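You operate a simulated robot arm through the tools that you are given. There is no shell and no other tool.

The job below is to be done with a simulated two-armed robot. You get a single attempt, and the scene is never put back.

JOB
Fit the ring, the pin and the blue cap on the square flange, then wipe the bench.
Fine: long bench; ring down over the boss, pin all the way into the bore, cap on last; dark drops off with the grey rag, rag back; leave the flange where it stands, the bush or pin not asked for and the other caps. What is to be rubbed or washed off counts as gone when no trace of it is left.

Only the result counts: the job must be done as asked and must still hold three seconds after the hand-in. Knocking over, shifting, dropping, spilling or breaking anything else fails it. Lids that push on must go on centred and level and be pressed home; caps that screw on are set level and turned clockwise until they are tight.

ROBOT AND FRAMES
Two 7-joint arms with fingered hands on one trunk that stands fixed in place. Base frame: the origin is at the foot of the trunk, x ahead of it, y to its left, z up. Lengths are in m, angles in rad, forces in N, time in s.
The left shoulder is at [0.2, 0.135, 0.945], the right one opposite. Payload 4 kg a hand.
The tool frame of a hand sits at the grasp point between the pads (the TCP): z along the fingers, y along the line on which they close. The tips reach 0.025 m beyond it. The gripper opens to 0.088 m. The gripper's body begins 0.029 m behind the TCP. The gripper is a hand of 4 fingers: y runs from the thumb to the fingers, the wrist lies at [-0.013, -0.106, -0.174] in the tool frame.
Orientation is that of the tool frame in the base frame, as a unit quaternion [w, x, y, z]. With the fingers straight down and the wrist toward the robot, the tool's x, y and z point along [0, 1, 0], [1, 0, 0] and [0, 0, -1] of the base frame.

CONTROLS
- The arms move only by the tool move_arm. It takes "left_increments", "right_increments" or both (then of equal length, played together; a hand with none holds still); each is a list of rows, each a list of 6 numbers: the shift along the tool's x, y, z in units of 50 mm (1.0 is 50 mm), then the turn, a rotation vector about the tool's x, y, z in units of 8 degrees (1.0 is 8 degrees). In form: [[x, y, z, rx, ry, rz], ...]. A call has 1 to 20 rows; each row shifts and turns the commanded pose from where the row before left it, along the tool's axes as they then stand. A call with a number of a shift or a turn outside -1 to 1 is refused whole. Rows are played at 5 a second. More than 0.05 m and 0.15 rad between two rows, and nothing of the call is played. Where a pose cannot be reached the arm comes as near as it can. A force on the tool above 40 N (or 10 N above the force at the start of the call, whichever is more), or a blocked arm, ends the call early, and 0.2 s more pass. In this call time passes only in rows, and 0.2 s behind the last. The reply holds the time, the measured pose of the TCP, the force on the tool along the base axes, the opening and the grip force, in the units named above and with some noise, with the torque about the TCP (base axes, N m) and any sound that the robot's microphone picked up.
- Cameras (640 x 400 px; columns grow to the right, rows downward): "scene" is now at [0.1395, 0.0124, 1.5483]; the picture's right is [0.14, -0.99, 0.00], its down [-0.71, -0.10, -0.70] and it looks along [0.69, 0.10, -0.71] (base axes); focal length 321 px, centre (320, 200). "left" rides on the left gripper at [-0.064, -0.083, -0.098] in its tool frame; the picture's right is [-0.62, -0.37, 0.69], its down [0.71, -0.63, 0.30] and it looks along [0.32, 0.68, 0.65] (tool axes); focal length 265 px, centre (320, 200). "right" rides on the right gripper at [0.064, -0.083, -0.098] in its tool frame; the picture's right is [-0.62, 0.37, -0.69], its down [-0.71, -0.63, 0.30] and it looks along [-0.32, 0.68, 0.65] (tool axes); focal length 265 px, centre (320, 200). There is no depth. A picture from a camera that has moved, and an enlarged one, comes with that camera's place and axes in the base frame and with its lens.
- capture(camera): a new picture of that camera. The clock stands still meanwhile.
- lift_body(by): slides the trunk up (or, below 0, down) by that many m; the arms and the scene camera ride with it, the base frame stays. It gives what a move gives, with no picture.
- move_fingers(index, middle, ring, thumb_bend, thumb_turn, hand): sets how far each is bent, from 0 (flat) to 1 (curled in); at 0.3 the hand is open as for a grip, at 0.7 the pads meet at the TCP. One left out holds its place. A second passes; each finger stops where it meets its share of the squeeze, and holds until it gets a number again. It is the only way to open and close the hand. It gives what a move gives, with no picture; readings hold the bend of each and the force on the fingers (four entries, about 0 where the hand has none), thumb and palm. thumb_turn goes from beside the hand (0) to across from the fingers (1), as for a grip.
- pan_tilt(pan, tilt): turns the head with the scene camera to pan (to the left, within 1.693 rad either way) and tilt (down, from -0.506 to 1.204), counted from straight ahead of the robot. It gives what a move gives.
- inspect(camera, box): a new picture of the part [left, top, right, bottom] of that camera's present view, enlarged. The clock stands still meanwhile.
- job_done(): hands the job in; it is judged then, once.

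Places have to be worked out from the pictures, the camera data and where the tool is seen. Open the grippers and draw the arms clear of the work before you hand the job in, unless the task says otherwise.

The tools are called after ">>>" as a command line: name --argument value ..., lists and objects as JSON in quotes. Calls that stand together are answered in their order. move_arm: Moves the arms, as the interface text tells. Its arguments: {"type":"object","properties":{"left_increments":{"type":"array","items":{"type":"array","items":{"type":"number"}}},"right_increments":{"type":"array","items":{"type":"array","items":{"type":"number"}}}},"required":[]} The other tools are called the same way: lift_body (by) slides the trunk up or down; move_fingers (index, middle, ring, thumb_bend, thumb_turn, hand) moves the fingers one by one; pan_tilt (pan, tilt) turns the head that bears the scene camera; capture (camera) takes a picture; inspect (camera, box) takes an enlarged picture of a part of a camera's view; job_done () hands the job in.

At the start:

```text
time_s: 0.0
left_tool_pos: [0.521, 0.3683, 1.1522]
left_tool_rot: [0.0, 0.707, 0.707, 0.0]
left_ft_force: [0.0, 0.6, 0.5]
left_wrist_torque: [0.0, 0.02, 0.01]
left_width: 0.0876
left_finger_force: 0.1
left_shape: jaw
left_bend: [0.3, 0.3, 0.3, 0.3, 0.98]
left_finger forces: [0.0, 0.1, 0.1, 0.0, 0.0, 0.0]
right_tool_pos: [0.5979, -0.0781, 1.1033]
right_tool_rot: [0.0, 0.707, 0.707, 0.0]
right_ft_force: [-0.2, 0.1, 0.1]
right_wrist_torque: [0.0, -0.03, 0.03]
right_width: 0.0876
right_finger_force: 0.0
right_shape: jaw
right_bend: [0.3, 0.3, 0.3, 0.3, 0.98]
right_finger forces: [0.0, 0.0, 0.0, 0.0, 0.0, 0.0]
trunk travel left (down, up): [-0.55, 0.22]
head pan, tilt: [0.145, 0.794]
```

scene: 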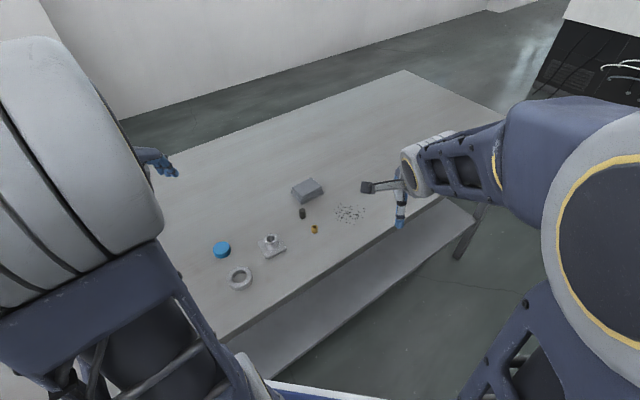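
right: 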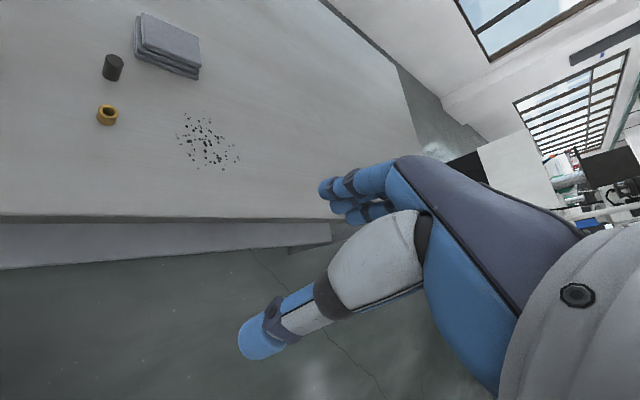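
left: 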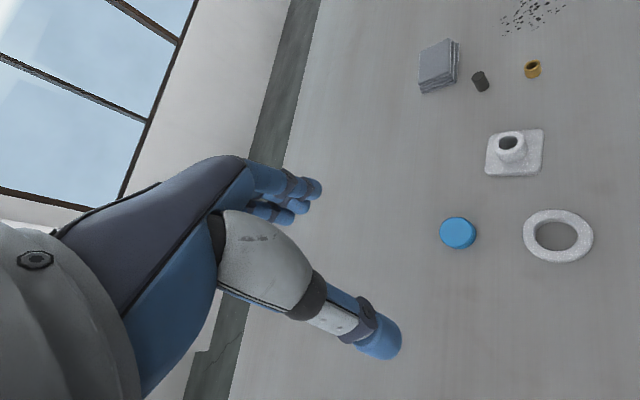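

I'll start by enlarging the scene pictures to identify the parts and where they stand.

>>> inspect --camera "scene" --box '[200, 160, 400, 300]'

>>> inspect --camera "left" --box '[400, 0, 640, 280]'

>>> inspect --camera "right" --box '[60, 0, 300, 200]'

```text
2.86 times, centred on (300, 230) of scene
camera zoom: at [0.1395, 0.0124, 1.5483], right [0.14, -0.99, 0.0], down [-0.71, -0.1, -0.7], along [0.69, 0.1, -0.71], focal length 917 px, centre (377, 114)
```

zoom: 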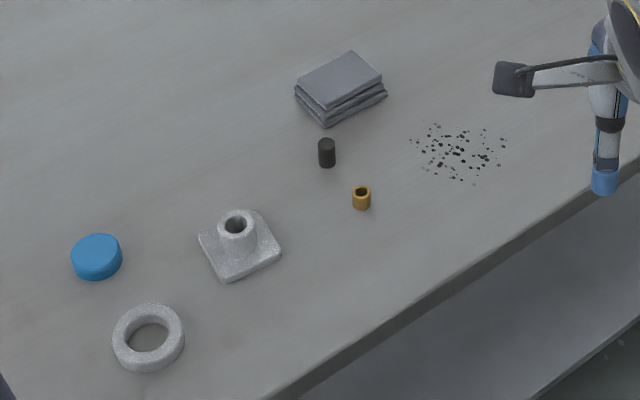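

```text
1.43 times, centred on (520, 140) of left
camera zoom: at [0.4367, 0.3035, 1.2515], right [-0.37, -0.62, -0.69], down [-0.63, 0.71, -0.3], along [0.68, 0.32, -0.65], focal length 379 px, centre (34, 286)
```

zoom: 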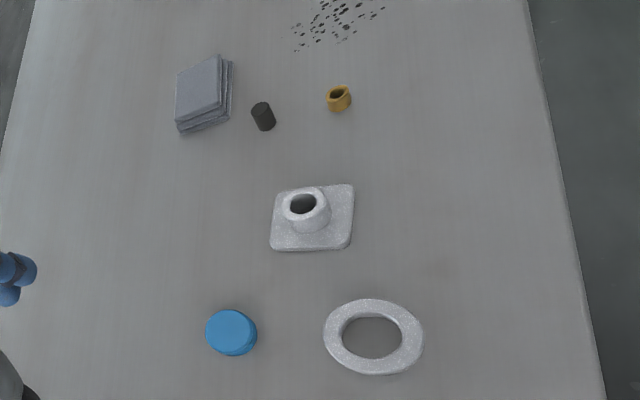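

```text
2.00 times, centred on (180, 100) of right
camera zoom: at [0.5135, -0.0144, 1.2008], right [0.37, -0.62, 0.69], down [-0.63, -0.71, -0.3], along [0.68, -0.32, -0.65], focal length 531 px, centre (600, 400)
```

zoom: 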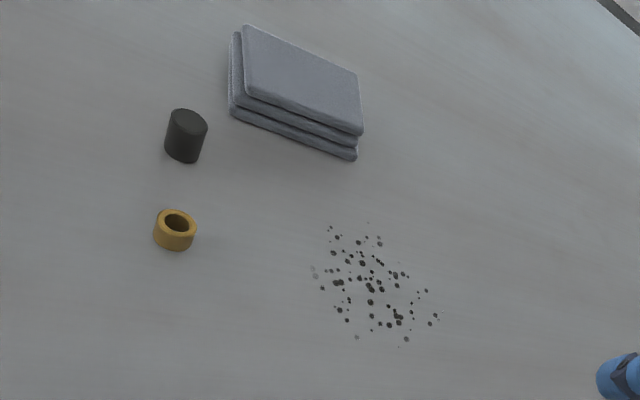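

The bench top appears to be near z≈0.85, with ring, blue cap, flange, black pin, yellow bush, drops and rag visible. I'll zoom in on each one to get accurate positions and sizes.

>>> inspect --camera "scene" --box '[256, 228, 296, 253]'

>>> inspect --camera "scene" --box '[205, 235, 265, 295]'

>>> inspect --camera "scene" --box '[280, 170, 340, 240]'

>>> inspect --camera "left" --box '[475, 115, 555, 185]'

>>> inspect --camera "left" --box '[420, 195, 610, 275]'

>>> inspect --camera "left" --box '[410, 20, 560, 110]'

```text
16.00 times, centred on (276, 240) of scene
camera zoom: at [0.1395, 0.0124, 1.5483], right [0.14, -0.99, 0.0], down [-0.71, -0.1, -0.7], along [0.69, 0.1, -0.71], focal length 5136 px, centre (1024, -448)
```

zoom: 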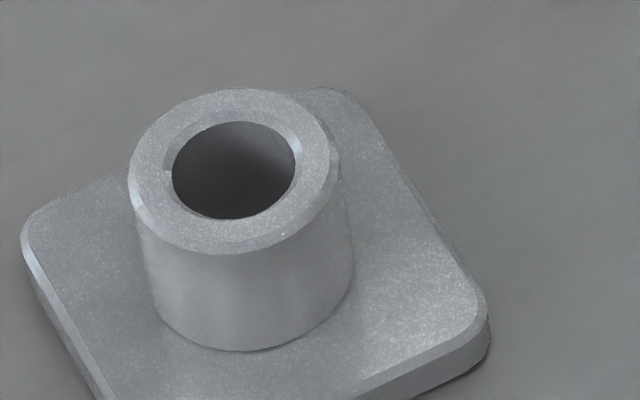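

```text
6.67 times, centred on (235, 265) of scene
camera zoom: at [0.1395, 0.0124, 1.5483], right [0.14, -0.99, 0.0], down [-0.71, -0.1, -0.7], along [0.69, 0.1, -0.71], focal length 2140 px, centre (887, -233)
```

zoom: 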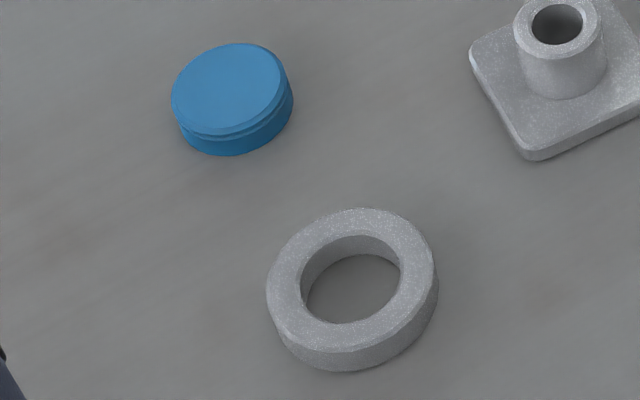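

```text
5.71 times, centred on (310, 205) of scene
camera zoom: at [0.1395, 0.0124, 1.5483], right [0.14, -0.99, 0.0], down [-0.71, -0.1, -0.7], along [0.69, 0.1, -0.71], focal length 1834 px, centre (377, 171)
```

zoom: 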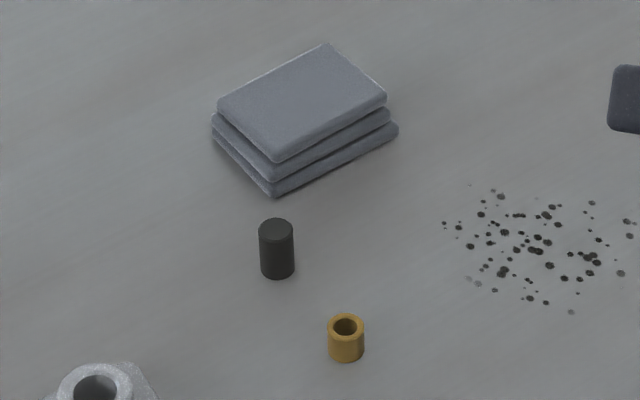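

```text
5.71 times, centred on (515, 150) of left
camera zoom: at [0.4367, 0.3035, 1.2515], right [-0.37, -0.62, -0.69], down [-0.63, 0.71, -0.3], along [0.68, 0.32, -0.65], focal length 1517 px, centre (-794, 486)
```

zoom: 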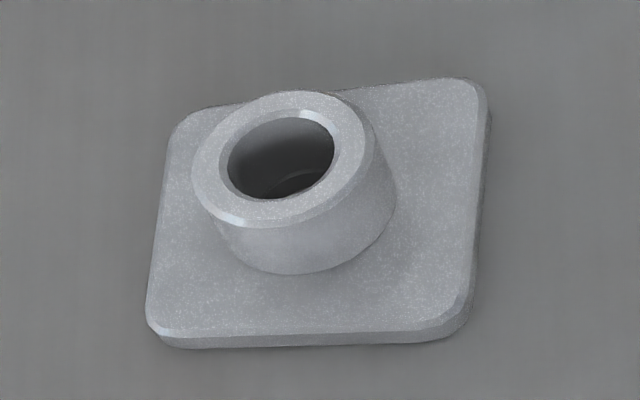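

```text
3.37 times, centred on (515, 235) of left
camera zoom: at [0.4367, 0.3035, 1.2515], right [-0.37, -0.62, -0.69], down [-0.63, 0.71, -0.3], along [0.68, 0.32, -0.65], focal length 894 px, centre (-337, 82)
```

zoom: 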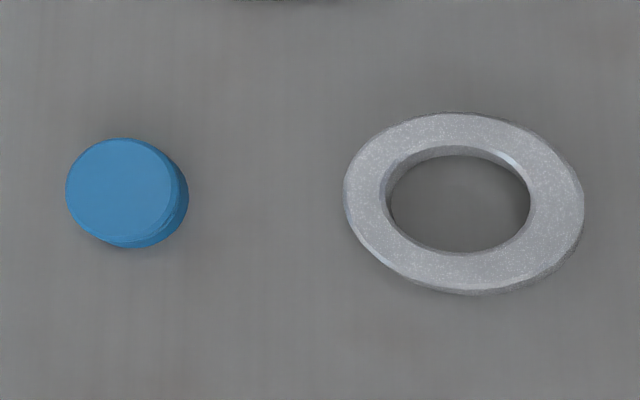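

```text
4.27 times, centred on (485, 65) of left
camera zoom: at [0.4367, 0.3035, 1.2515], right [-0.37, -0.62, -0.69], down [-0.63, 0.71, -0.3], along [0.68, 0.32, -0.65], focal length 1132 px, centre (-384, 776)
```

zoom: 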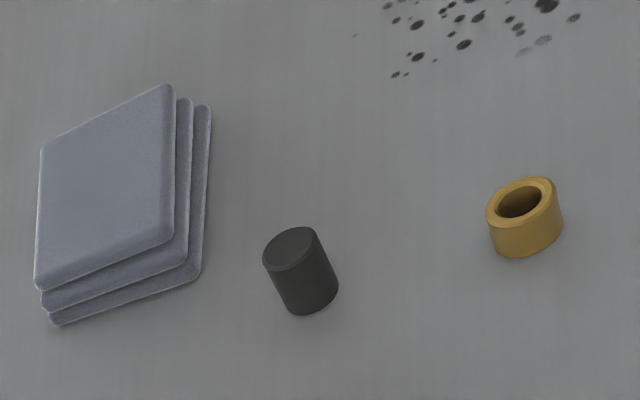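

The flange shows no thread, so the cap is a push-on type. I'll raise the trunk a bit to get a vertical stereo baseline for the scene camera, and see more of the bench.

>>> lift_body --by 0.2

```text
time_s: 2.2
left_tool_pos: [0.5203, 0.3676, 1.3525]
left_tool_rot: [0.001, 0.707, 0.707, 0.0]
left_ft_force: [-0.7, 0.0, 0.9]
left_wrist_torque: [0.0, 0.0, -0.02]
left_width: 0.0874
left_finger_force: 0.0
left_shape: jaw
left_bend: [0.3, 0.3, 0.3, 0.3, 0.98]
left_finger forces: [0.0, 0.0, 0.0, 0.0, 0.1, 0.0]
right_tool_pos: [0.5981, -0.0787, 1.3027]
right_tool_rot: [0.0, 0.707, 0.707, 0.0]
right_ft_force: [0.1, 0.4, -0.4]
right_wrist_torque: [-0.03, 0.01, 0.02]
right_width: 0.0877
right_finger_force: 0.0
right_shape: jaw
right_bend: [0.3, 0.3, 0.3, 0.3, 0.98]
right_finger forces: [0.1, 0.1, 0.1, 0.0, 0.0, 0.0]
trunk travel left (down, up): [-0.75, 0.02]
head pan, tilt: [0.145, 0.794]
```

The trunk rose 0.2 m. I'll take a new scene picture from the raised viewpoint, plus the left view.

>>> capture --camera "scene"

>>> capture --camera "left"

```text
taken
camera scene: at [0.1395, 0.0125, 1.7482], right [0.14, -0.99, 0.0], down [-0.71, -0.1, -0.7], along [0.69, 0.1, -0.71], focal length 321 px, centre (320, 200)
```

scene: 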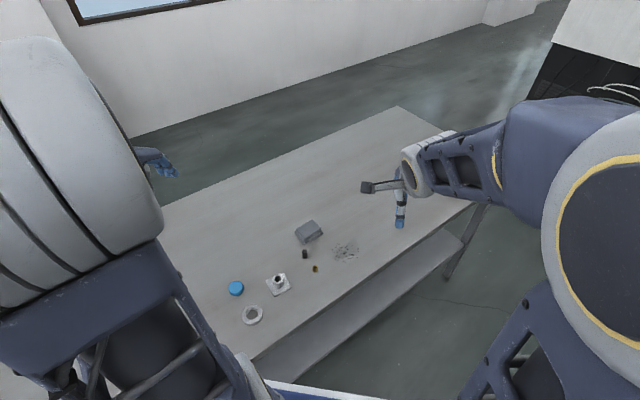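

```text
taken
camera left: at [0.4368, 0.3035, 1.4515], right [-0.37, -0.62, -0.69], down [-0.63, 0.71, -0.3], along [0.68, 0.32, -0.65], focal length 265 px, centre (320, 200)
```

left: 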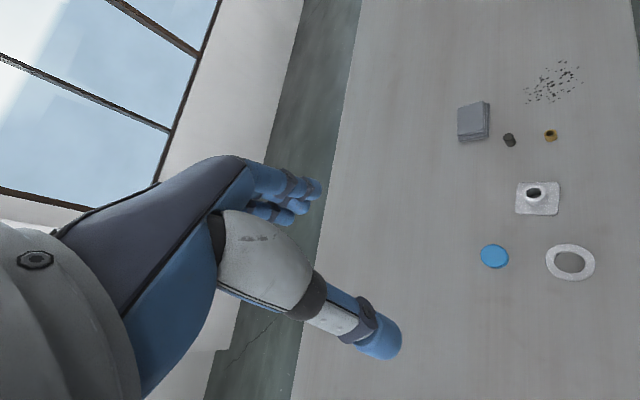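

I'll zoom on each part from this raised viewpoint for triangulation.

>>> inspect --camera "scene" --box '[260, 270, 300, 295]'

>>> inspect --camera "scene" --box '[220, 272, 284, 332]'

>>> inspect --camera "scene" --box '[290, 215, 370, 275]'

```text
16.00 times, centred on (280, 282) of scene
camera zoom: at [0.1395, 0.0125, 1.7482], right [0.14, -0.99, 0.0], down [-0.71, -0.1, -0.7], along [0.69, 0.1, -0.71], focal length 5136 px, centre (960, -1120)
```

zoom: 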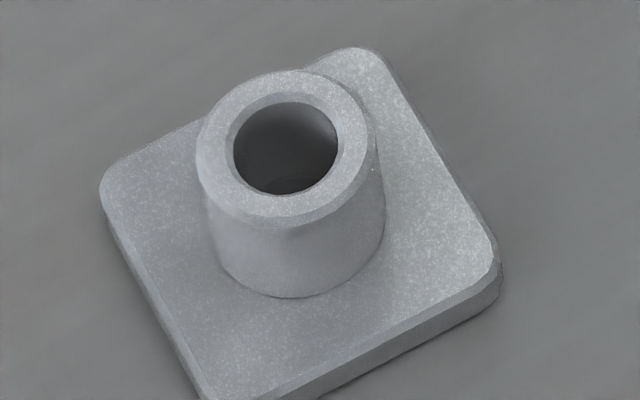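

```text
6.67 times, centred on (252, 302) of scene
camera zoom: at [0.1395, 0.0125, 1.7482], right [0.14, -0.99, 0.0], down [-0.71, -0.1, -0.7], along [0.69, 0.1, -0.71], focal length 2140 px, centre (773, -480)
```

zoom: 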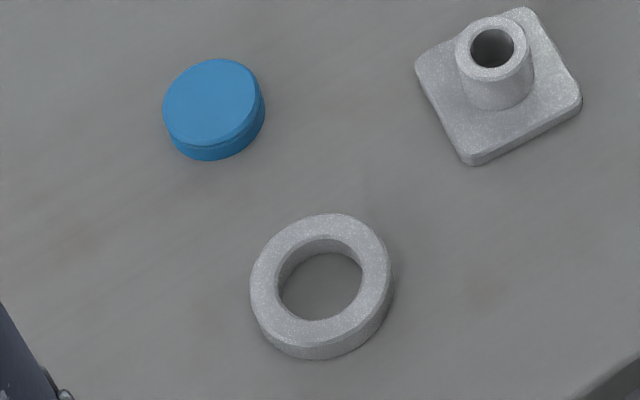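

```text
6.67 times, centred on (330, 245) of scene
camera zoom: at [0.1395, 0.0125, 1.7482], right [0.14, -0.99, 0.0], down [-0.71, -0.1, -0.7], along [0.69, 0.1, -0.71], focal length 2140 px, centre (253, -100)
```

zoom: 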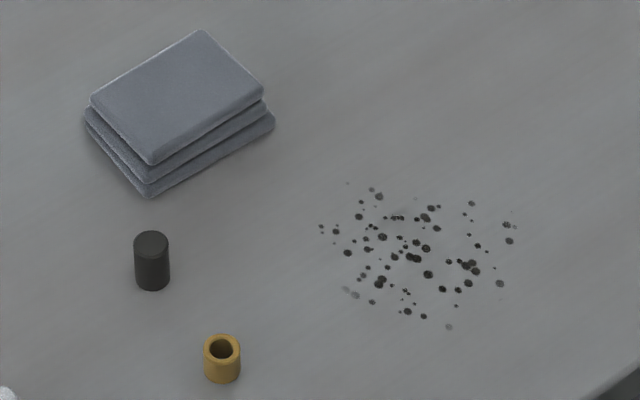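

From the two heights I get: boss top centre (0.626, 0.212, 0.887), ring centre (0.518, 0.264, top 0.866), cap (0.588, 0.335, top 0.872), pin (0.744, 0.151, top 0.878), rag (0.845, 0.156, top 0.87), and the bench at about 0.849. I'll bring the left hand above the ring at z≈1.0 to check reach.

>>> move_arm --left_increments '[[-0.26, 0, 0.87, 0, 0, 0], [-0.26, 0, 0.87, 0, 0, 0], [-0.26, 0, 0.87, 0, 0, 0], [-0.26, 0, 0.87, 0, 0, 0], [-0.26, 0, 0.87, 0, 0, 0], [-0.26, 0, 0.87, 0, 0, 0], [-0.26, -0.05, 0.87, 0, 0, 0], [-0.26, 0, 0.87, 0, 0, 0]]'

```text
time_s: 4.0
left_tool_pos: [0.5197, 0.2633, 1.0052]
left_tool_rot: [0.0, 0.706, 0.708, 0.001]
left_ft_force: [-0.3, -0.1, 0.5]
left_wrist_torque: [0.03, 0.0, -0.02]
left_width: 0.0878
left_finger_force: 0.1
left_shape: jaw
left_bend: [0.3, 0.3, 0.3, 0.3, 0.98]
left_finger forces: [0.1, 0.0, 0.0, 0.1, 0.0, 0.0]
right_tool_pos: [0.5978, -0.0786, 1.3024]
right_tool_rot: [0.0, 0.707, 0.707, 0.001]
right_ft_force: [0.0, -0.2, -0.3]
right_wrist_torque: [0.01, 0.0, 0.01]
right_width: 0.0877
right_finger_force: 0.1
right_shape: jaw
right_bend: [0.3, 0.3, 0.3, 0.3, 0.98]
right_finger forces: [0.0, 0.0, 0.1, 0.0, 0.1, 0.0]
trunk travel left (down, up): [-0.75, 0.02]
head pan, tilt: [0.145, 0.794]
```

The hand reached the spot above the ring without trouble. I'll look from both cameras to check alignment.

>>> capture --camera "left"

>>> capture --camera "scene"

```text
taken
camera left: at [0.4355, 0.1997, 1.1035], right [-0.37, -0.62, -0.69], down [-0.63, 0.71, -0.3], along [0.68, 0.33, -0.65], focal length 265 px, centre (320, 200)
```

left: 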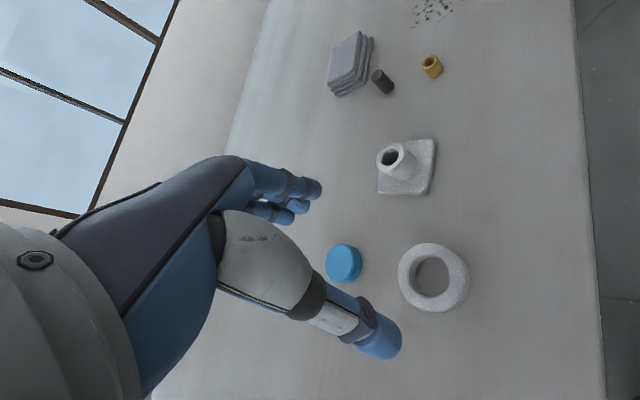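

```text
taken
camera scene: at [0.139, 0.0128, 1.7484], right [0.15, -0.99, 0.0], down [-0.71, -0.1, -0.7], along [0.69, 0.1, -0.71], focal length 321 px, centre (320, 200)
```

scene: 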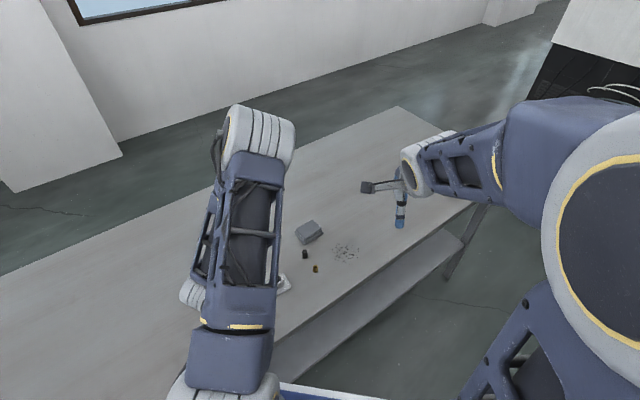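

Ring position agrees between the cameras within a few mm. I'll descend to z≈0.93 and shift 2 mm toward the ring centre, then look again.

>>> move_arm --left_increments '[[0, -0.04, 0.75, 0, 0, 0], [0, 0, 0.75, 0, 0, 0]]'

>>> capture --camera "left"

```text
time_s: 4.6
left_tool_pos: [0.5173, 0.2629, 0.9291]
left_tool_rot: [0.0, 0.707, 0.707, -0.001]
left_ft_force: [-0.3, 0.6, -0.5]
left_wrist_torque: [0.0, 0.03, 0.0]
left_width: 0.0875
left_finger_force: 0.2
left_shape: jaw
left_bend: [0.3, 0.3, 0.3, 0.3, 0.98]
left_finger forces: [0.1, 0.0, 0.1, 0.0, 0.1, 0.1]
right_tool_pos: [0.597, -0.0792, 1.302]
right_tool_rot: [0.0, 0.706, 0.708, 0.0]
right_ft_force: [-0.6, 0.2, 0.7]
right_wrist_torque: [0.0, 0.03, 0.0]
right_width: 0.0877
right_finger_force: 0.0
right_shape: jaw
right_bend: [0.3, 0.3, 0.3, 0.3, 0.98]
right_finger forces: [0.1, 0.0, 0.0, 0.1, 0.0, 0.0]
trunk travel left (down, up): [-0.75, 0.02]
head pan, tilt: [0.145, 0.794]
```

```text
taken
camera left: at [0.4335, 0.1994, 1.028], right [-0.37, -0.62, -0.69], down [-0.63, 0.71, -0.3], along [0.68, 0.32, -0.65], focal length 265 px, centre (320, 200)
```

left: 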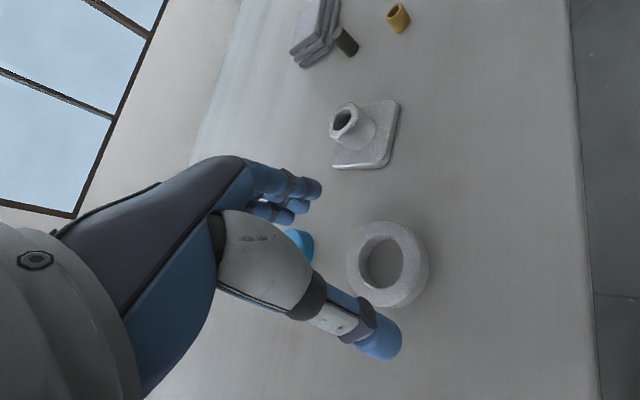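

I'll zoom in on the fingertips and ring to judge finger layout relative to the ring before going lower.

>>> inspect --camera "left" --box '[220, 130, 460, 380]'

>>> inspect --camera "scene" --box '[170, 230, 330, 340]'

>>> inspect --camera "right" --box '[0, 0, 320, 200]'

```text
1.60 times, centred on (340, 255) of left
camera zoom: at [0.4335, 0.1994, 1.028], right [-0.37, -0.62, -0.69], down [-0.63, 0.71, -0.3], along [0.68, 0.32, -0.65], focal length 425 px, centre (288, 112)
```

zoom: 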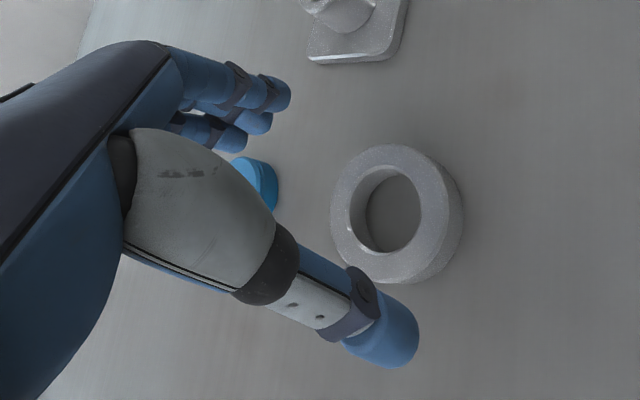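

```text
3.64 times, centred on (250, 285) of scene
camera zoom: at [0.1392, 0.0125, 1.7484], right [0.15, -0.99, 0.0], down [-0.71, -0.1, -0.7], along [0.69, 0.1, -0.71], focal length 1167 px, centre (574, -109)
```

zoom: 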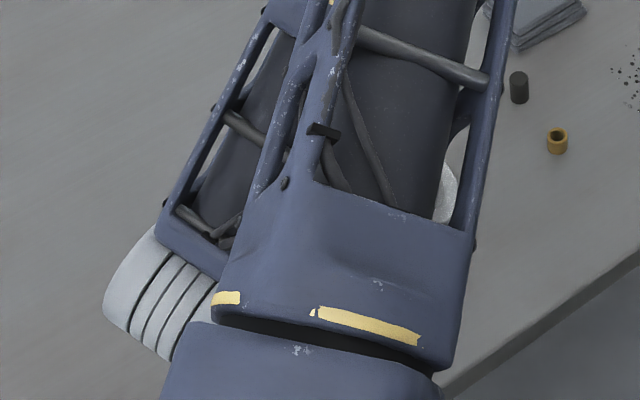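

```text
2.00 times, centred on (160, 100) of right
camera zoom: at [0.5133, -0.0143, 1.4009], right [0.37, -0.62, 0.69], down [-0.63, -0.71, -0.3], along [0.68, -0.32, -0.65], focal length 531 px, centre (640, 400)
```

zoom: 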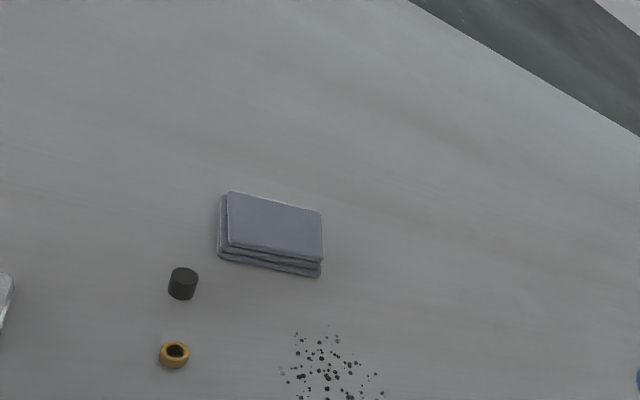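

Fingers and thumb straddle the ring. I'll descend to TCP z≈0.882 (tips about 7 mm above the bench) and check.

>>> move_arm --left_increments '[[0, 0, 0.47, 0, 0, 0], [0, 0, 0.47, 0, 0, 0]]'

>>> inspect --camera "left" --box '[220, 130, 460, 380]'

```text
time_s: 5.2
left_tool_pos: [0.5158, 0.2641, 0.8819]
left_tool_rot: [0.0, 0.707, 0.707, -0.001]
left_ft_force: [-0.2, -0.4, 0.2]
left_wrist_torque: [-0.03, -0.01, 0.01]
left_width: 0.0875
left_finger_force: 0.0
left_shape: jaw
left_bend: [0.3, 0.3, 0.3, 0.3, 0.98]
left_finger forces: [0.1, 0.0, 0.0, 0.0, 0.0, 0.0]
right_tool_pos: [0.5984, -0.0786, 1.3024]
right_tool_rot: [0.001, 0.708, 0.706, 0.0]
right_ft_force: [-0.5, 0.5, 0.5]
right_wrist_torque: [0.02, 0.01, -0.01]
right_width: 0.0876
right_finger_force: 0.0
right_shape: jaw
right_bend: [0.3, 0.3, 0.3, 0.3, 0.98]
right_finger forces: [0.1, 0.0, 0.1, 0.0, 0.0, 0.0]
trunk travel left (down, up): [-0.75, 0.02]
head pan, tilt: [0.145, 0.794]
```

```text
1.60 times, centred on (340, 255) of left
camera zoom: at [0.4327, 0.2002, 0.9803], right [-0.37, -0.62, -0.69], down [-0.63, 0.71, -0.31], along [0.68, 0.32, -0.65], focal length 425 px, centre (288, 112)
```

zoom: 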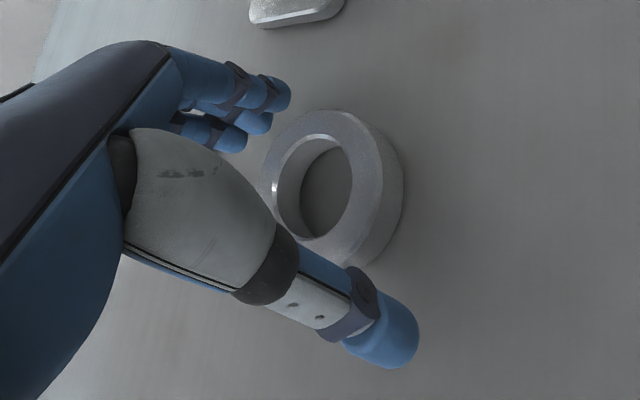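

The ring sits centred between the fingers and thumb. I'll go down 4 mm more and start closing gently.

>>> move_arm --left_increments '[[0, 0.02, 0.08, 0, 0, 0]]'

>>> move_fingers --hand "left" --index 0.4 --middle 0.4 --ring 0.4 --thumb_bend 0.4 --thumb_turn 1.0

>>> inspect --camera "left" --box '[220, 130, 460, 380]'

```text
time_s: 5.6
left_tool_pos: [0.5174, 0.2653, 0.8768]
left_tool_rot: [0.0, 0.707, 0.707, 0.0]
left_ft_force: [0.5, -0.4, -0.3]
left_wrist_torque: [-0.01, -0.01, 0.02]
left_width: 0.0876
left_finger_force: 0.1
left_shape: jaw
left_bend: [0.3, 0.3, 0.3, 0.3, 0.98]
left_finger forces: [0.0, 0.0, 0.0, 0.0, 0.0, 0.1]
right_tool_pos: [0.5988, -0.0781, 1.3024]
right_tool_rot: [0.0, 0.707, 0.707, 0.0]
right_ft_force: [-0.6, -0.6, -0.6]
right_wrist_torque: [0.01, -0.02, -0.01]
right_width: 0.0876
right_finger_force: 0.2
right_shape: jaw
right_bend: [0.3, 0.3, 0.3, 0.3, 0.98]
right_finger forces: [0.1, 0.0, 0.0, 0.0, 0.0, 0.0]
trunk travel left (down, up): [-0.75, 0.02]
head pan, tilt: [0.145, 0.794]
```

```text
time_s: 6.6
left_tool_pos: [0.5174, 0.2639, 0.8781]
left_tool_rot: [0.0, 0.707, 0.707, -0.001]
left_ft_force: [-0.3, -0.2, 3.8]
left_wrist_torque: [0.04, -0.16, 0.02]
left_width: 0.0639
left_finger_force: 1.1
left_shape: fingers
left_bend: [0.4, 0.39, 0.4, 0.4, 0.99]
left_finger forces: [0.0, 2.4, 0.0, 0.0, 0.0, 0.1]
right_tool_pos: [0.5973, -0.0782, 1.3023]
right_tool_rot: [0.001, 0.707, 0.707, 0.001]
right_ft_force: [0.7, -0.4, -1.0]
right_wrist_torque: [-0.01, 0.03, -0.02]
right_width: 0.0875
right_finger_force: 0.1
right_shape: jaw
right_bend: [0.3, 0.3, 0.3, 0.3, 0.98]
right_finger forces: [0.0, 0.0, 0.0, 0.0, 0.0, 0.0]
trunk travel left (down, up): [-0.75, 0.02]
head pan, tilt: [0.145, 0.794]
```

```text
1.60 times, centred on (340, 255) of left
camera zoom: at [0.4333, 0.2004, 0.9769], right [-0.37, -0.62, -0.69], down [-0.63, 0.71, -0.3], along [0.68, 0.32, -0.65], focal length 425 px, centre (288, 112)
```

zoom: 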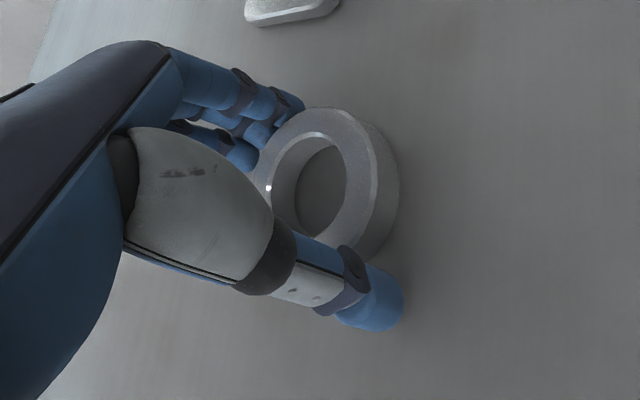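

The middle finger has touched the ring first. I'll keep closing to squeeze between thumb and fingers.

>>> move_fingers --hand "left" --index 0.46 --middle 0.44 --ring 0.46 --thumb_bend 0.46

>>> inspect --camera "left" --box '[220, 130, 460, 380]'

```text
time_s: 7.6
left_tool_pos: [0.5167, 0.2641, 0.8777]
left_tool_rot: [0.0, 0.707, 0.707, 0.001]
left_ft_force: [1.1, -0.1, 8.4]
left_wrist_torque: [0.06, -0.39, 0.02]
left_width: 0.0553
left_finger_force: 6.3
left_shape: fingers
left_bend: [0.44, 0.4, 0.46, 0.44, 0.99]
left_finger forces: [1.5, 8.6, 0.0, 0.0, 1.4, 0.0]
right_tool_pos: [0.5992, -0.0789, 1.3031]
right_tool_rot: [0.0, 0.707, 0.707, 0.001]
right_ft_force: [-0.6, -0.9, 0.6]
right_wrist_torque: [0.03, -0.01, 0.04]
right_width: 0.0879
right_finger_force: 0.0
right_shape: jaw
right_bend: [0.3, 0.3, 0.3, 0.3, 0.98]
right_finger forces: [0.0, 0.1, 0.1, 0.0, 0.0, 0.0]
trunk travel left (down, up): [-0.75, 0.02]
head pan, tilt: [0.145, 0.794]
```

```text
1.60 times, centred on (340, 255) of left
camera zoom: at [0.4333, 0.2004, 0.977], right [-0.37, -0.62, -0.69], down [-0.63, 0.71, -0.3], along [0.68, 0.32, -0.65], focal length 425 px, centre (288, 112)
```

zoom: 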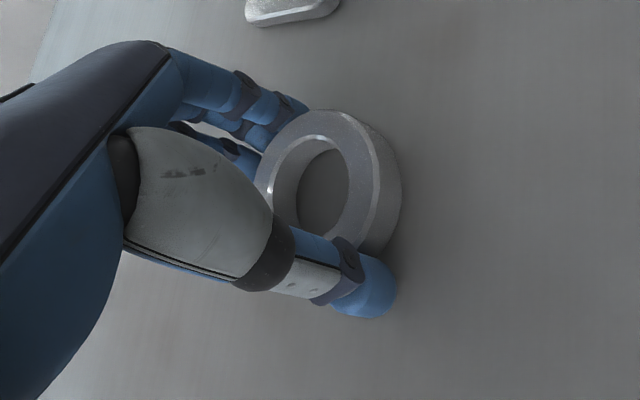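

The upward force with most load on the middle finger suggests that fingertip is touching the bench. I'll raise 3 mm and see whether the load goes away.

>>> move_arm --left_increments '[[0, 0, -0.06, 0, 0, 0]]'

```text
time_s: 8.0
left_tool_pos: [0.5147, 0.2633, 0.8808]
left_tool_rot: [-0.001, 0.707, 0.708, 0.0]
left_ft_force: [0.8, 0.7, -0.6]
left_wrist_torque: [-0.04, 0.02, 0.0]
left_width: 0.0553
left_finger_force: 1.7
left_shape: fingers
left_bend: [0.44, 0.44, 0.46, 0.44, 0.99]
left_finger forces: [1.5, 0.1, 0.0, 0.0, 1.5, 0.0]
right_tool_pos: [0.5977, -0.0786, 1.3021]
right_tool_rot: [0.0, 0.707, 0.707, -0.001]
right_ft_force: [-0.2, 0.1, -0.6]
right_wrist_torque: [0.02, 0.02, 0.04]
right_width: 0.0877
right_finger_force: 0.0
right_shape: jaw
right_bend: [0.3, 0.3, 0.3, 0.3, 0.98]
right_finger forces: [0.1, 0.0, 0.1, 0.0, 0.0, 0.0]
trunk travel left (down, up): [-0.75, 0.02]
head pan, tilt: [0.145, 0.794]
```

Confirmed: the middle fingertip had been on the bench and is now free, with index and thumb lightly holding the ring. I'll close firmly with all fingers.

>>> move_fingers --hand "left" --index 0.52 --middle 0.52 --ring 0.55 --thumb_bend 0.52

>>> inspect --camera "left" --box '[220, 130, 460, 380]'

```text
time_s: 9.0
left_tool_pos: [0.517, 0.2639, 0.8819]
left_tool_rot: [0.0, 0.707, 0.707, 0.0]
left_ft_force: [0.0, 0.0, -0.3]
left_wrist_torque: [0.0, -0.03, -0.05]
left_width: 0.0531
left_finger_force: 6.6
left_shape: fingers
left_bend: [0.46, 0.48, 0.54, 0.44, 0.99]
left_finger forces: [3.9, 2.6, 0.3, 0.0, 6.9, 0.1]
right_tool_pos: [0.5986, -0.0781, 1.3029]
right_tool_rot: [0.0, 0.707, 0.707, 0.0]
right_ft_force: [0.2, 0.9, -0.1]
right_wrist_torque: [0.01, 0.0, 0.03]
right_width: 0.0874
right_finger_force: 0.0
right_shape: jaw
right_bend: [0.3, 0.3, 0.3, 0.3, 0.98]
right_finger forces: [0.0, 0.0, 0.1, 0.1, 0.0, 0.0]
trunk travel left (down, up): [-0.75, 0.02]
head pan, tilt: [0.145, 0.794]
```

```text
1.60 times, centred on (340, 255) of left
camera zoom: at [0.4329, 0.2002, 0.9802], right [-0.37, -0.62, -0.69], down [-0.63, 0.71, -0.3], along [0.68, 0.32, -0.65], focal length 425 px, centre (288, 112)
```

zoom: 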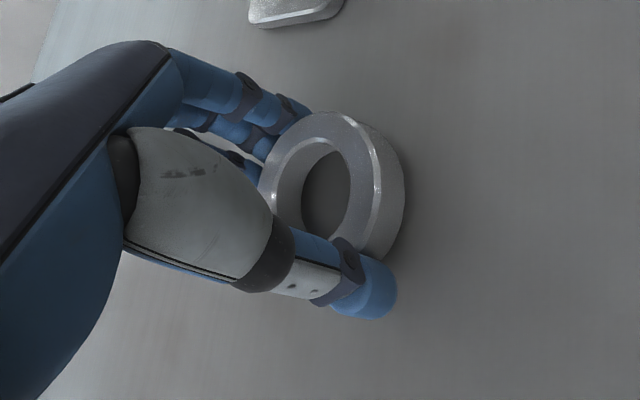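

Grip is holding at about 7 N. I'll squeeze a bit more and then lift 5 cm to verify the ring comes along level.

>>> move_fingers --hand "left" --index 0.56 --middle 0.58 --ring 0.58 --thumb_bend 0.57

>>> move_arm --left_increments '[[0, 0, -0.2, 0, 0, 0], [0, 0, -0.3, 0, 0, 0], [0, 0, -0.5, 0, 0, 0]]'

>>> inspect --camera "left" --box '[220, 130, 460, 380]'

```text
time_s: 10.0
left_tool_pos: [0.5171, 0.2635, 0.8819]
left_tool_rot: [0.001, 0.707, 0.708, 0.0]
left_ft_force: [0.0, -0.2, -1.0]
left_wrist_torque: [-0.03, 0.0, 0.01]
left_width: 0.0527
left_finger_force: 10.6
left_shape: fingers
left_bend: [0.48, 0.51, 0.56, 0.44, 0.99]
left_finger forces: [5.6, 4.5, 0.6, 0.1, 10.7, 0.0]
right_tool_pos: [0.5995, -0.0793, 1.3031]
right_tool_rot: [0.0, 0.707, 0.707, -0.001]
right_ft_force: [-0.4, -0.4, -0.7]
right_wrist_torque: [0.0, 0.0, -0.01]
right_width: 0.0876
right_finger_force: 0.0
right_shape: jaw
right_bend: [0.3, 0.3, 0.3, 0.3, 0.98]
right_finger forces: [0.1, 0.0, 0.0, 0.2, 0.1, 0.0]
trunk travel left (down, up): [-0.75, 0.02]
head pan, tilt: [0.145, 0.794]
```

```text
time_s: 10.8
left_tool_pos: [0.5174, 0.2624, 0.9299]
left_tool_rot: [0.0, 0.707, 0.707, 0.002]
left_ft_force: [1.0, 0.1, -1.5]
left_wrist_torque: [0.02, -0.02, -0.04]
left_width: 0.053
left_finger_force: 10.9
left_shape: fingers
left_bend: [0.48, 0.51, 0.56, 0.44, 0.99]
left_finger forces: [5.6, 4.3, 0.4, 0.0, 10.7, 0.0]
right_tool_pos: [0.5981, -0.078, 1.3029]
right_tool_rot: [0.0, 0.707, 0.707, 0.0]
right_ft_force: [-0.3, -0.1, 0.8]
right_wrist_torque: [0.03, 0.03, -0.01]
right_width: 0.0875
right_finger_force: 0.0
right_shape: jaw
right_bend: [0.3, 0.3, 0.3, 0.3, 0.98]
right_finger forces: [0.0, 0.0, 0.1, 0.0, 0.0, 0.0]
trunk travel left (down, up): [-0.75, 0.02]
head pan, tilt: [0.145, 0.794]
```

```text
1.60 times, centred on (340, 255) of left
camera zoom: at [0.4332, 0.1987, 1.0296], right [-0.37, -0.62, -0.69], down [-0.63, 0.71, -0.3], along [0.68, 0.32, -0.65], focal length 425 px, centre (288, 112)
```

zoom: 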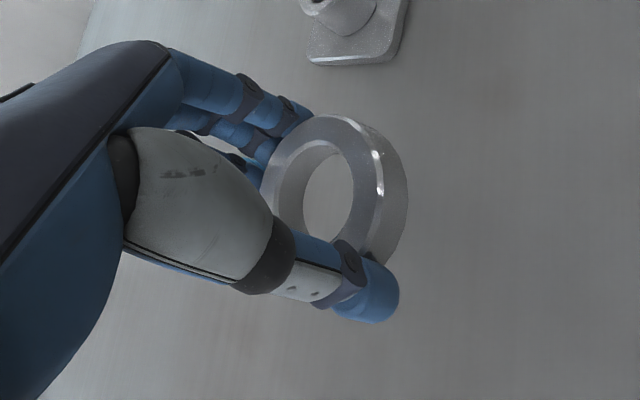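

The ring lifted and is held. For a second viewpoint I'll swing the right hand so its camera looks left across the flange (yaw +115°), at a safe distance.

>>> move_arm --right_increments '[[0, 0, 0.3, 0, 0, -1], [0, 0, 0.3, 0, 0, -1], [0, 0, 0.3, 0, 0, -1], [0, 0, 0.3, 0, 0, -1], [0, 0, 0.3, 0, 0, -1], [0, 0, 0.3, 0, 0, -1], [0, 0, 0.3, 0, 0, -1], [0, 0, 0.3, 0, 0, -1], [0, 0, 0.3, 0, 0, -1], [0, 0, 0.3, 0, 0, -1], [0, 0, 0.3, 0, 0, -1], [0, 0, 0.3, 0, 0, -1], [0, 0, 0.3, 0, 0, -1], [0, 0, 0.3, 0, 0, -1], [0, 0, 0.3, 0, 0, -0.38]]'

>>> capture --camera "right"

>>> capture --camera "scene"

```text
time_s: 14.0
left_tool_pos: [0.5172, 0.2632, 0.9308]
left_tool_rot: [0.0, 0.707, 0.707, 0.0]
left_ft_force: [0.8, -0.5, -1.1]
left_wrist_torque: [-0.01, -0.03, 0.0]
left_width: 0.0523
left_finger_force: 10.6
left_shape: fingers
left_bend: [0.48, 0.51, 0.56, 0.44, 0.99]
left_finger forces: [5.6, 4.4, 0.6, 0.0, 10.7, 0.0]
right_tool_pos: [0.5955, -0.0791, 1.083]
right_tool_rot: [-0.003, -0.192, 0.981, 0.0]
right_ft_force: [0.8, 0.2, -0.2]
right_wrist_torque: [0.02, 0.01, 0.03]
right_width: 0.0877
right_finger_force: 0.0
right_shape: jaw
right_bend: [0.3, 0.3, 0.3, 0.3, 0.98]
right_finger forces: [0.0, 0.0, 0.0, 0.1, 0.0, 0.0]
right hand out of reach, approached as far as the arm can: row 2
trunk travel left (down, up): [-0.75, 0.02]
head pan, tilt: [0.145, 0.794]
```

```text
taken
camera right: at [0.5666, -0.1799, 1.1817], right [0.44, 0.57, 0.69], down [0.9, -0.32, -0.31], along [0.04, 0.76, -0.65], focal length 265 px, centre (320, 200)
```

right: 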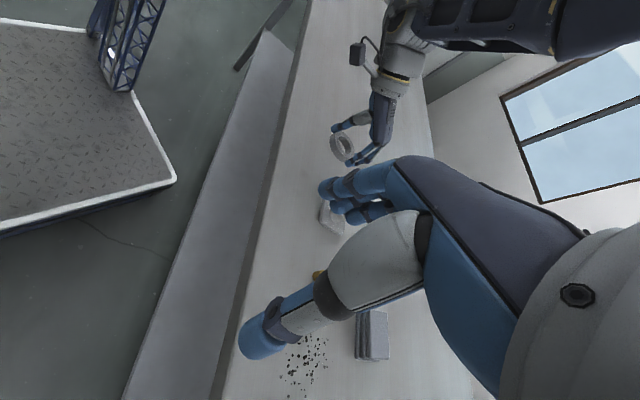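

```text
taken
camera scene: at [0.1394, 0.0125, 1.7483], right [0.14, -0.99, 0.0], down [-0.71, -0.1, -0.7], along [0.69, 0.1, -0.71], focal length 321 px, centre (320, 200)
```

scene: 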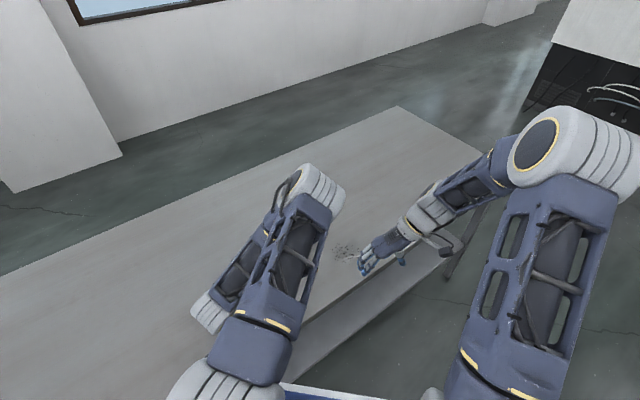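

The right camera sees the ring and left hand, but its own fingers cover the flange. I'll shift the right hand about 10 cm in +x to clear the view.

>>> move_arm --right_increments '[[-0.69, -0.07, 0, 0, 0, 0], [-0.69, -0.07, 0, 0, 0, 0], [-0.69, -0.07, 0, 0, 0, 0]]'

>>> capture --camera "right"

```text
time_s: 14.8
left_tool_pos: [0.5169, 0.2616, 0.9299]
left_tool_rot: [0.0, 0.707, 0.707, -0.001]
left_ft_force: [-0.4, 0.4, -0.6]
left_wrist_torque: [0.02, -0.01, 0.02]
left_width: 0.0526
left_finger_force: 10.1
left_shape: fingers
left_bend: [0.48, 0.51, 0.56, 0.44, 0.99]
left_finger forces: [5.6, 4.4, 0.5, 0.0, 10.7, 0.1]
right_tool_pos: [0.6952, -0.0527, 1.082]
right_tool_rot: [-0.004, -0.191, 0.982, 0.001]
right_ft_force: [-0.4, 0.1, 0.2]
right_wrist_torque: [-0.02, 0.02, 0.0]
right_width: 0.0875
right_finger_force: 0.1
right_shape: jaw
right_bend: [0.3, 0.3, 0.3, 0.3, 0.98]
right_finger forces: [0.1, 0.1, 0.0, 0.0, 0.0, 0.0]
trunk travel left (down, up): [-0.75, 0.02]
head pan, tilt: [0.145, 0.794]
```

```text
taken
camera right: at [0.6665, -0.1539, 1.1806], right [0.44, 0.57, 0.69], down [0.9, -0.32, -0.31], along [0.04, 0.76, -0.65], focal length 265 px, centre (320, 200)
```

right: 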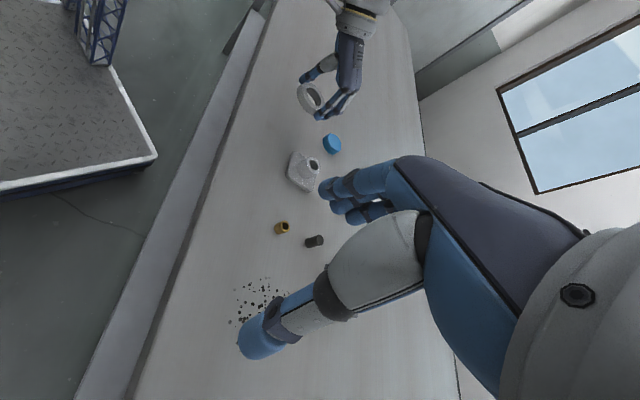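

Good view now of ring, flange and left hand. I'll zoom in to check the ring's tilt and the flange.

>>> inspect --camera "right" --box '[280, 60, 376, 120]'

>>> inspect --camera "right" --box '[265, 130, 345, 180]'

```text
6.67 times, centred on (328, 90) of right
camera zoom: at [0.6665, -0.1539, 1.1806], right [0.44, 0.57, 0.69], down [0.9, -0.32, -0.31], along [0.04, 0.76, -0.65], focal length 1769 px, centre (267, 933)
```

zoom: 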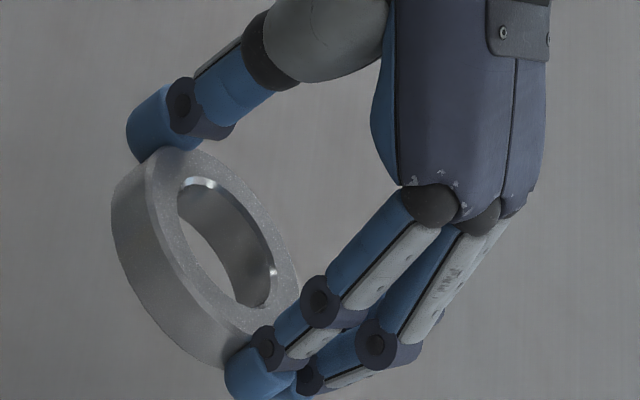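

```text
8.00 times, centred on (305, 155) of right
camera zoom: at [0.6665, -0.1539, 1.1806], right [0.44, 0.57, 0.69], down [0.9, -0.32, -0.31], along [0.04, 0.76, -0.65], focal length 2123 px, centre (440, 560)
```

zoom: 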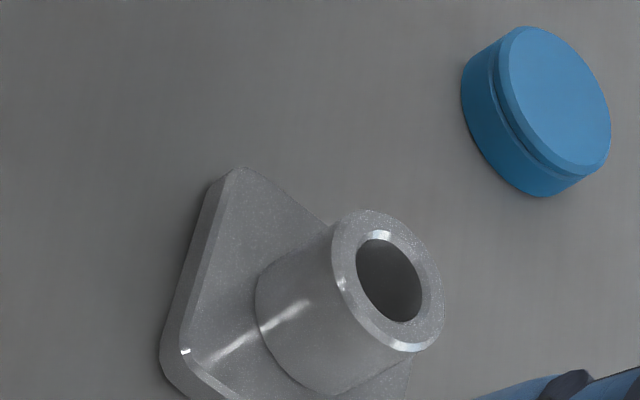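

The ring looks level in the grip. I'll carry it over the boss, staying above it (ring bottom ≈0.914 vs boss top 0.887).

>>> move_arm --left_increments '[[0, 0, -0.3, 0, 0, 0], [-0.33, 0.73, 0, 0, 0, 0], [-0.33, 0.73, 0, 0, 0, 0], [-0.34, 0.72, 0, 0, 0, 0]]'

>>> capture --camera "right"

>>> capture --camera "left"

```text
time_s: 15.8
left_tool_pos: [0.6249, 0.2133, 0.9466]
left_tool_rot: [0.0, 0.706, 0.708, 0.0]
left_ft_force: [-0.1, -0.1, -1.1]
left_wrist_torque: [0.0, 0.02, -0.05]
left_width: 0.0527
left_finger_force: 10.4
left_shape: fingers
left_bend: [0.48, 0.51, 0.56, 0.44, 0.99]
left_finger forces: [5.5, 4.6, 0.5, 0.0, 10.6, 0.0]
right_tool_pos: [0.6952, -0.0529, 1.0826]
right_tool_rot: [-0.003, -0.19, 0.982, 0.001]
right_ft_force: [0.4, -0.1, 0.5]
right_wrist_torque: [-0.05, 0.02, 0.0]
right_width: 0.0876
right_finger_force: 0.1
right_shape: jaw
right_bend: [0.3, 0.3, 0.3, 0.3, 0.98]
right_finger forces: [0.0, 0.0, 0.0, 0.0, 0.0, 0.0]
trunk travel left (down, up): [-0.75, 0.02]
head pan, tilt: [0.145, 0.794]
```

```text
taken
camera right: at [0.6664, -0.1534, 1.1806], right [0.44, 0.57, 0.69], down [0.9, -0.32, -0.31], along [0.04, 0.76, -0.65], focal length 265 px, centre (320, 200)
```

right: 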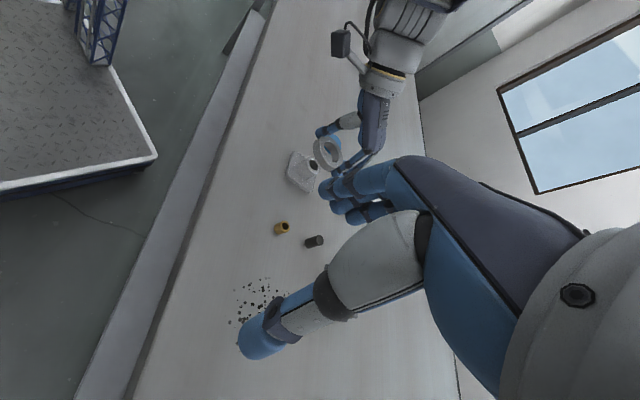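

```text
taken
camera left: at [0.541, 0.1491, 1.0451], right [-0.37, -0.62, -0.69], down [-0.63, 0.71, -0.3], along [0.68, 0.33, -0.65], focal length 265 px, centre (320, 200)
```

left: 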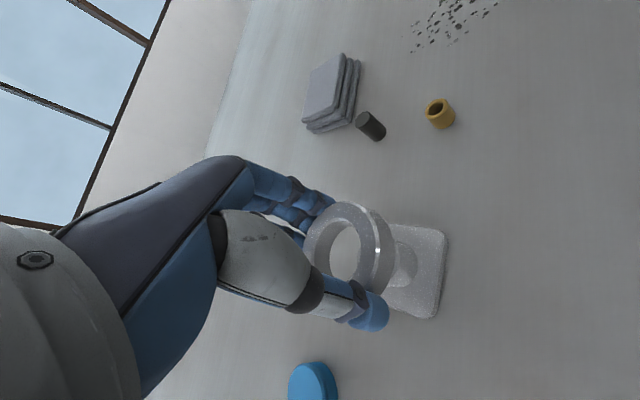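

Let me move the right camera 6 cm further in +x so its fingers clear the view, then zoom on ring over boss.

>>> move_arm --right_increments '[[-0.6, -0.2, 0, 0, 0, 0], [-0.6, -0.2, 0, 0, 0, 0]]'

>>> capture --camera "right"

>>> capture --camera "scene"

```text
time_s: 16.4
left_tool_pos: [0.6259, 0.2125, 0.945]
left_tool_rot: [0.0, 0.707, 0.707, 0.0]
left_ft_force: [0.2, -0.1, -1.2]
left_wrist_torque: [-0.05, -0.02, -0.02]
left_width: 0.0525
left_finger_force: 11.6
left_shape: fingers
left_bend: [0.48, 0.51, 0.56, 0.44, 0.99]
left_finger forces: [5.6, 4.4, 0.6, 0.1, 10.8, 0.0]
right_tool_pos: [0.7586, -0.0481, 1.0822]
right_tool_rot: [-0.003, -0.191, 0.982, 0.001]
right_ft_force: [-0.5, 0.0, 0.6]
right_wrist_torque: [0.0, -0.04, 0.02]
right_width: 0.0878
right_finger_force: 0.1
right_shape: jaw
right_bend: [0.3, 0.3, 0.3, 0.3, 0.98]
right_finger forces: [0.1, 0.0, 0.0, 0.0, 0.0, 0.0]
trunk travel left (down, up): [-0.75, 0.02]
head pan, tilt: [0.145, 0.794]
```

```text
taken
camera right: at [0.73, -0.1491, 1.1793], right [0.44, 0.57, 0.69], down [0.9, -0.32, -0.31], along [0.04, 0.76, -0.65], focal length 265 px, centre (320, 200)
```

right: 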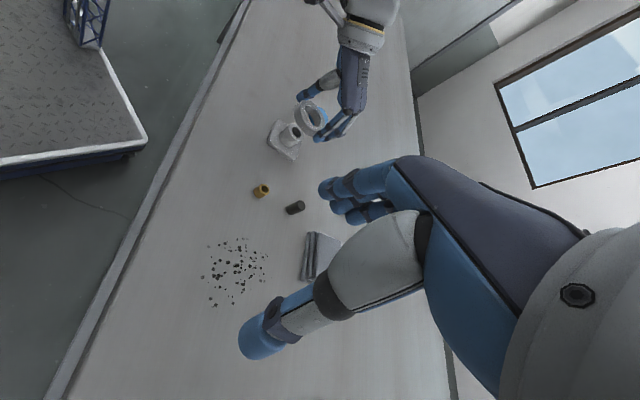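

```text
taken
camera scene: at [0.1393, 0.0123, 1.7483], right [0.14, -0.99, 0.0], down [-0.71, -0.1, -0.7], along [0.69, 0.1, -0.71], focal length 321 px, centre (320, 200)
```

scene: 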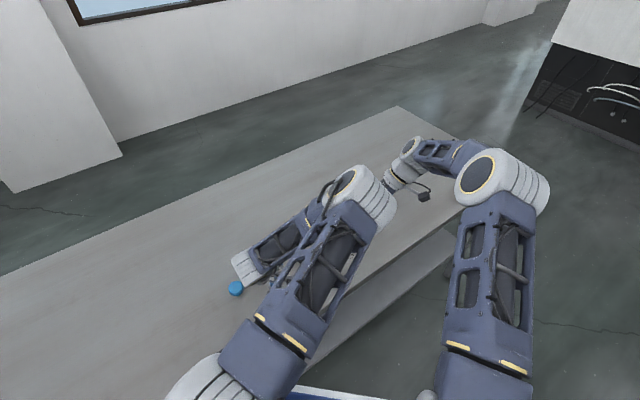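

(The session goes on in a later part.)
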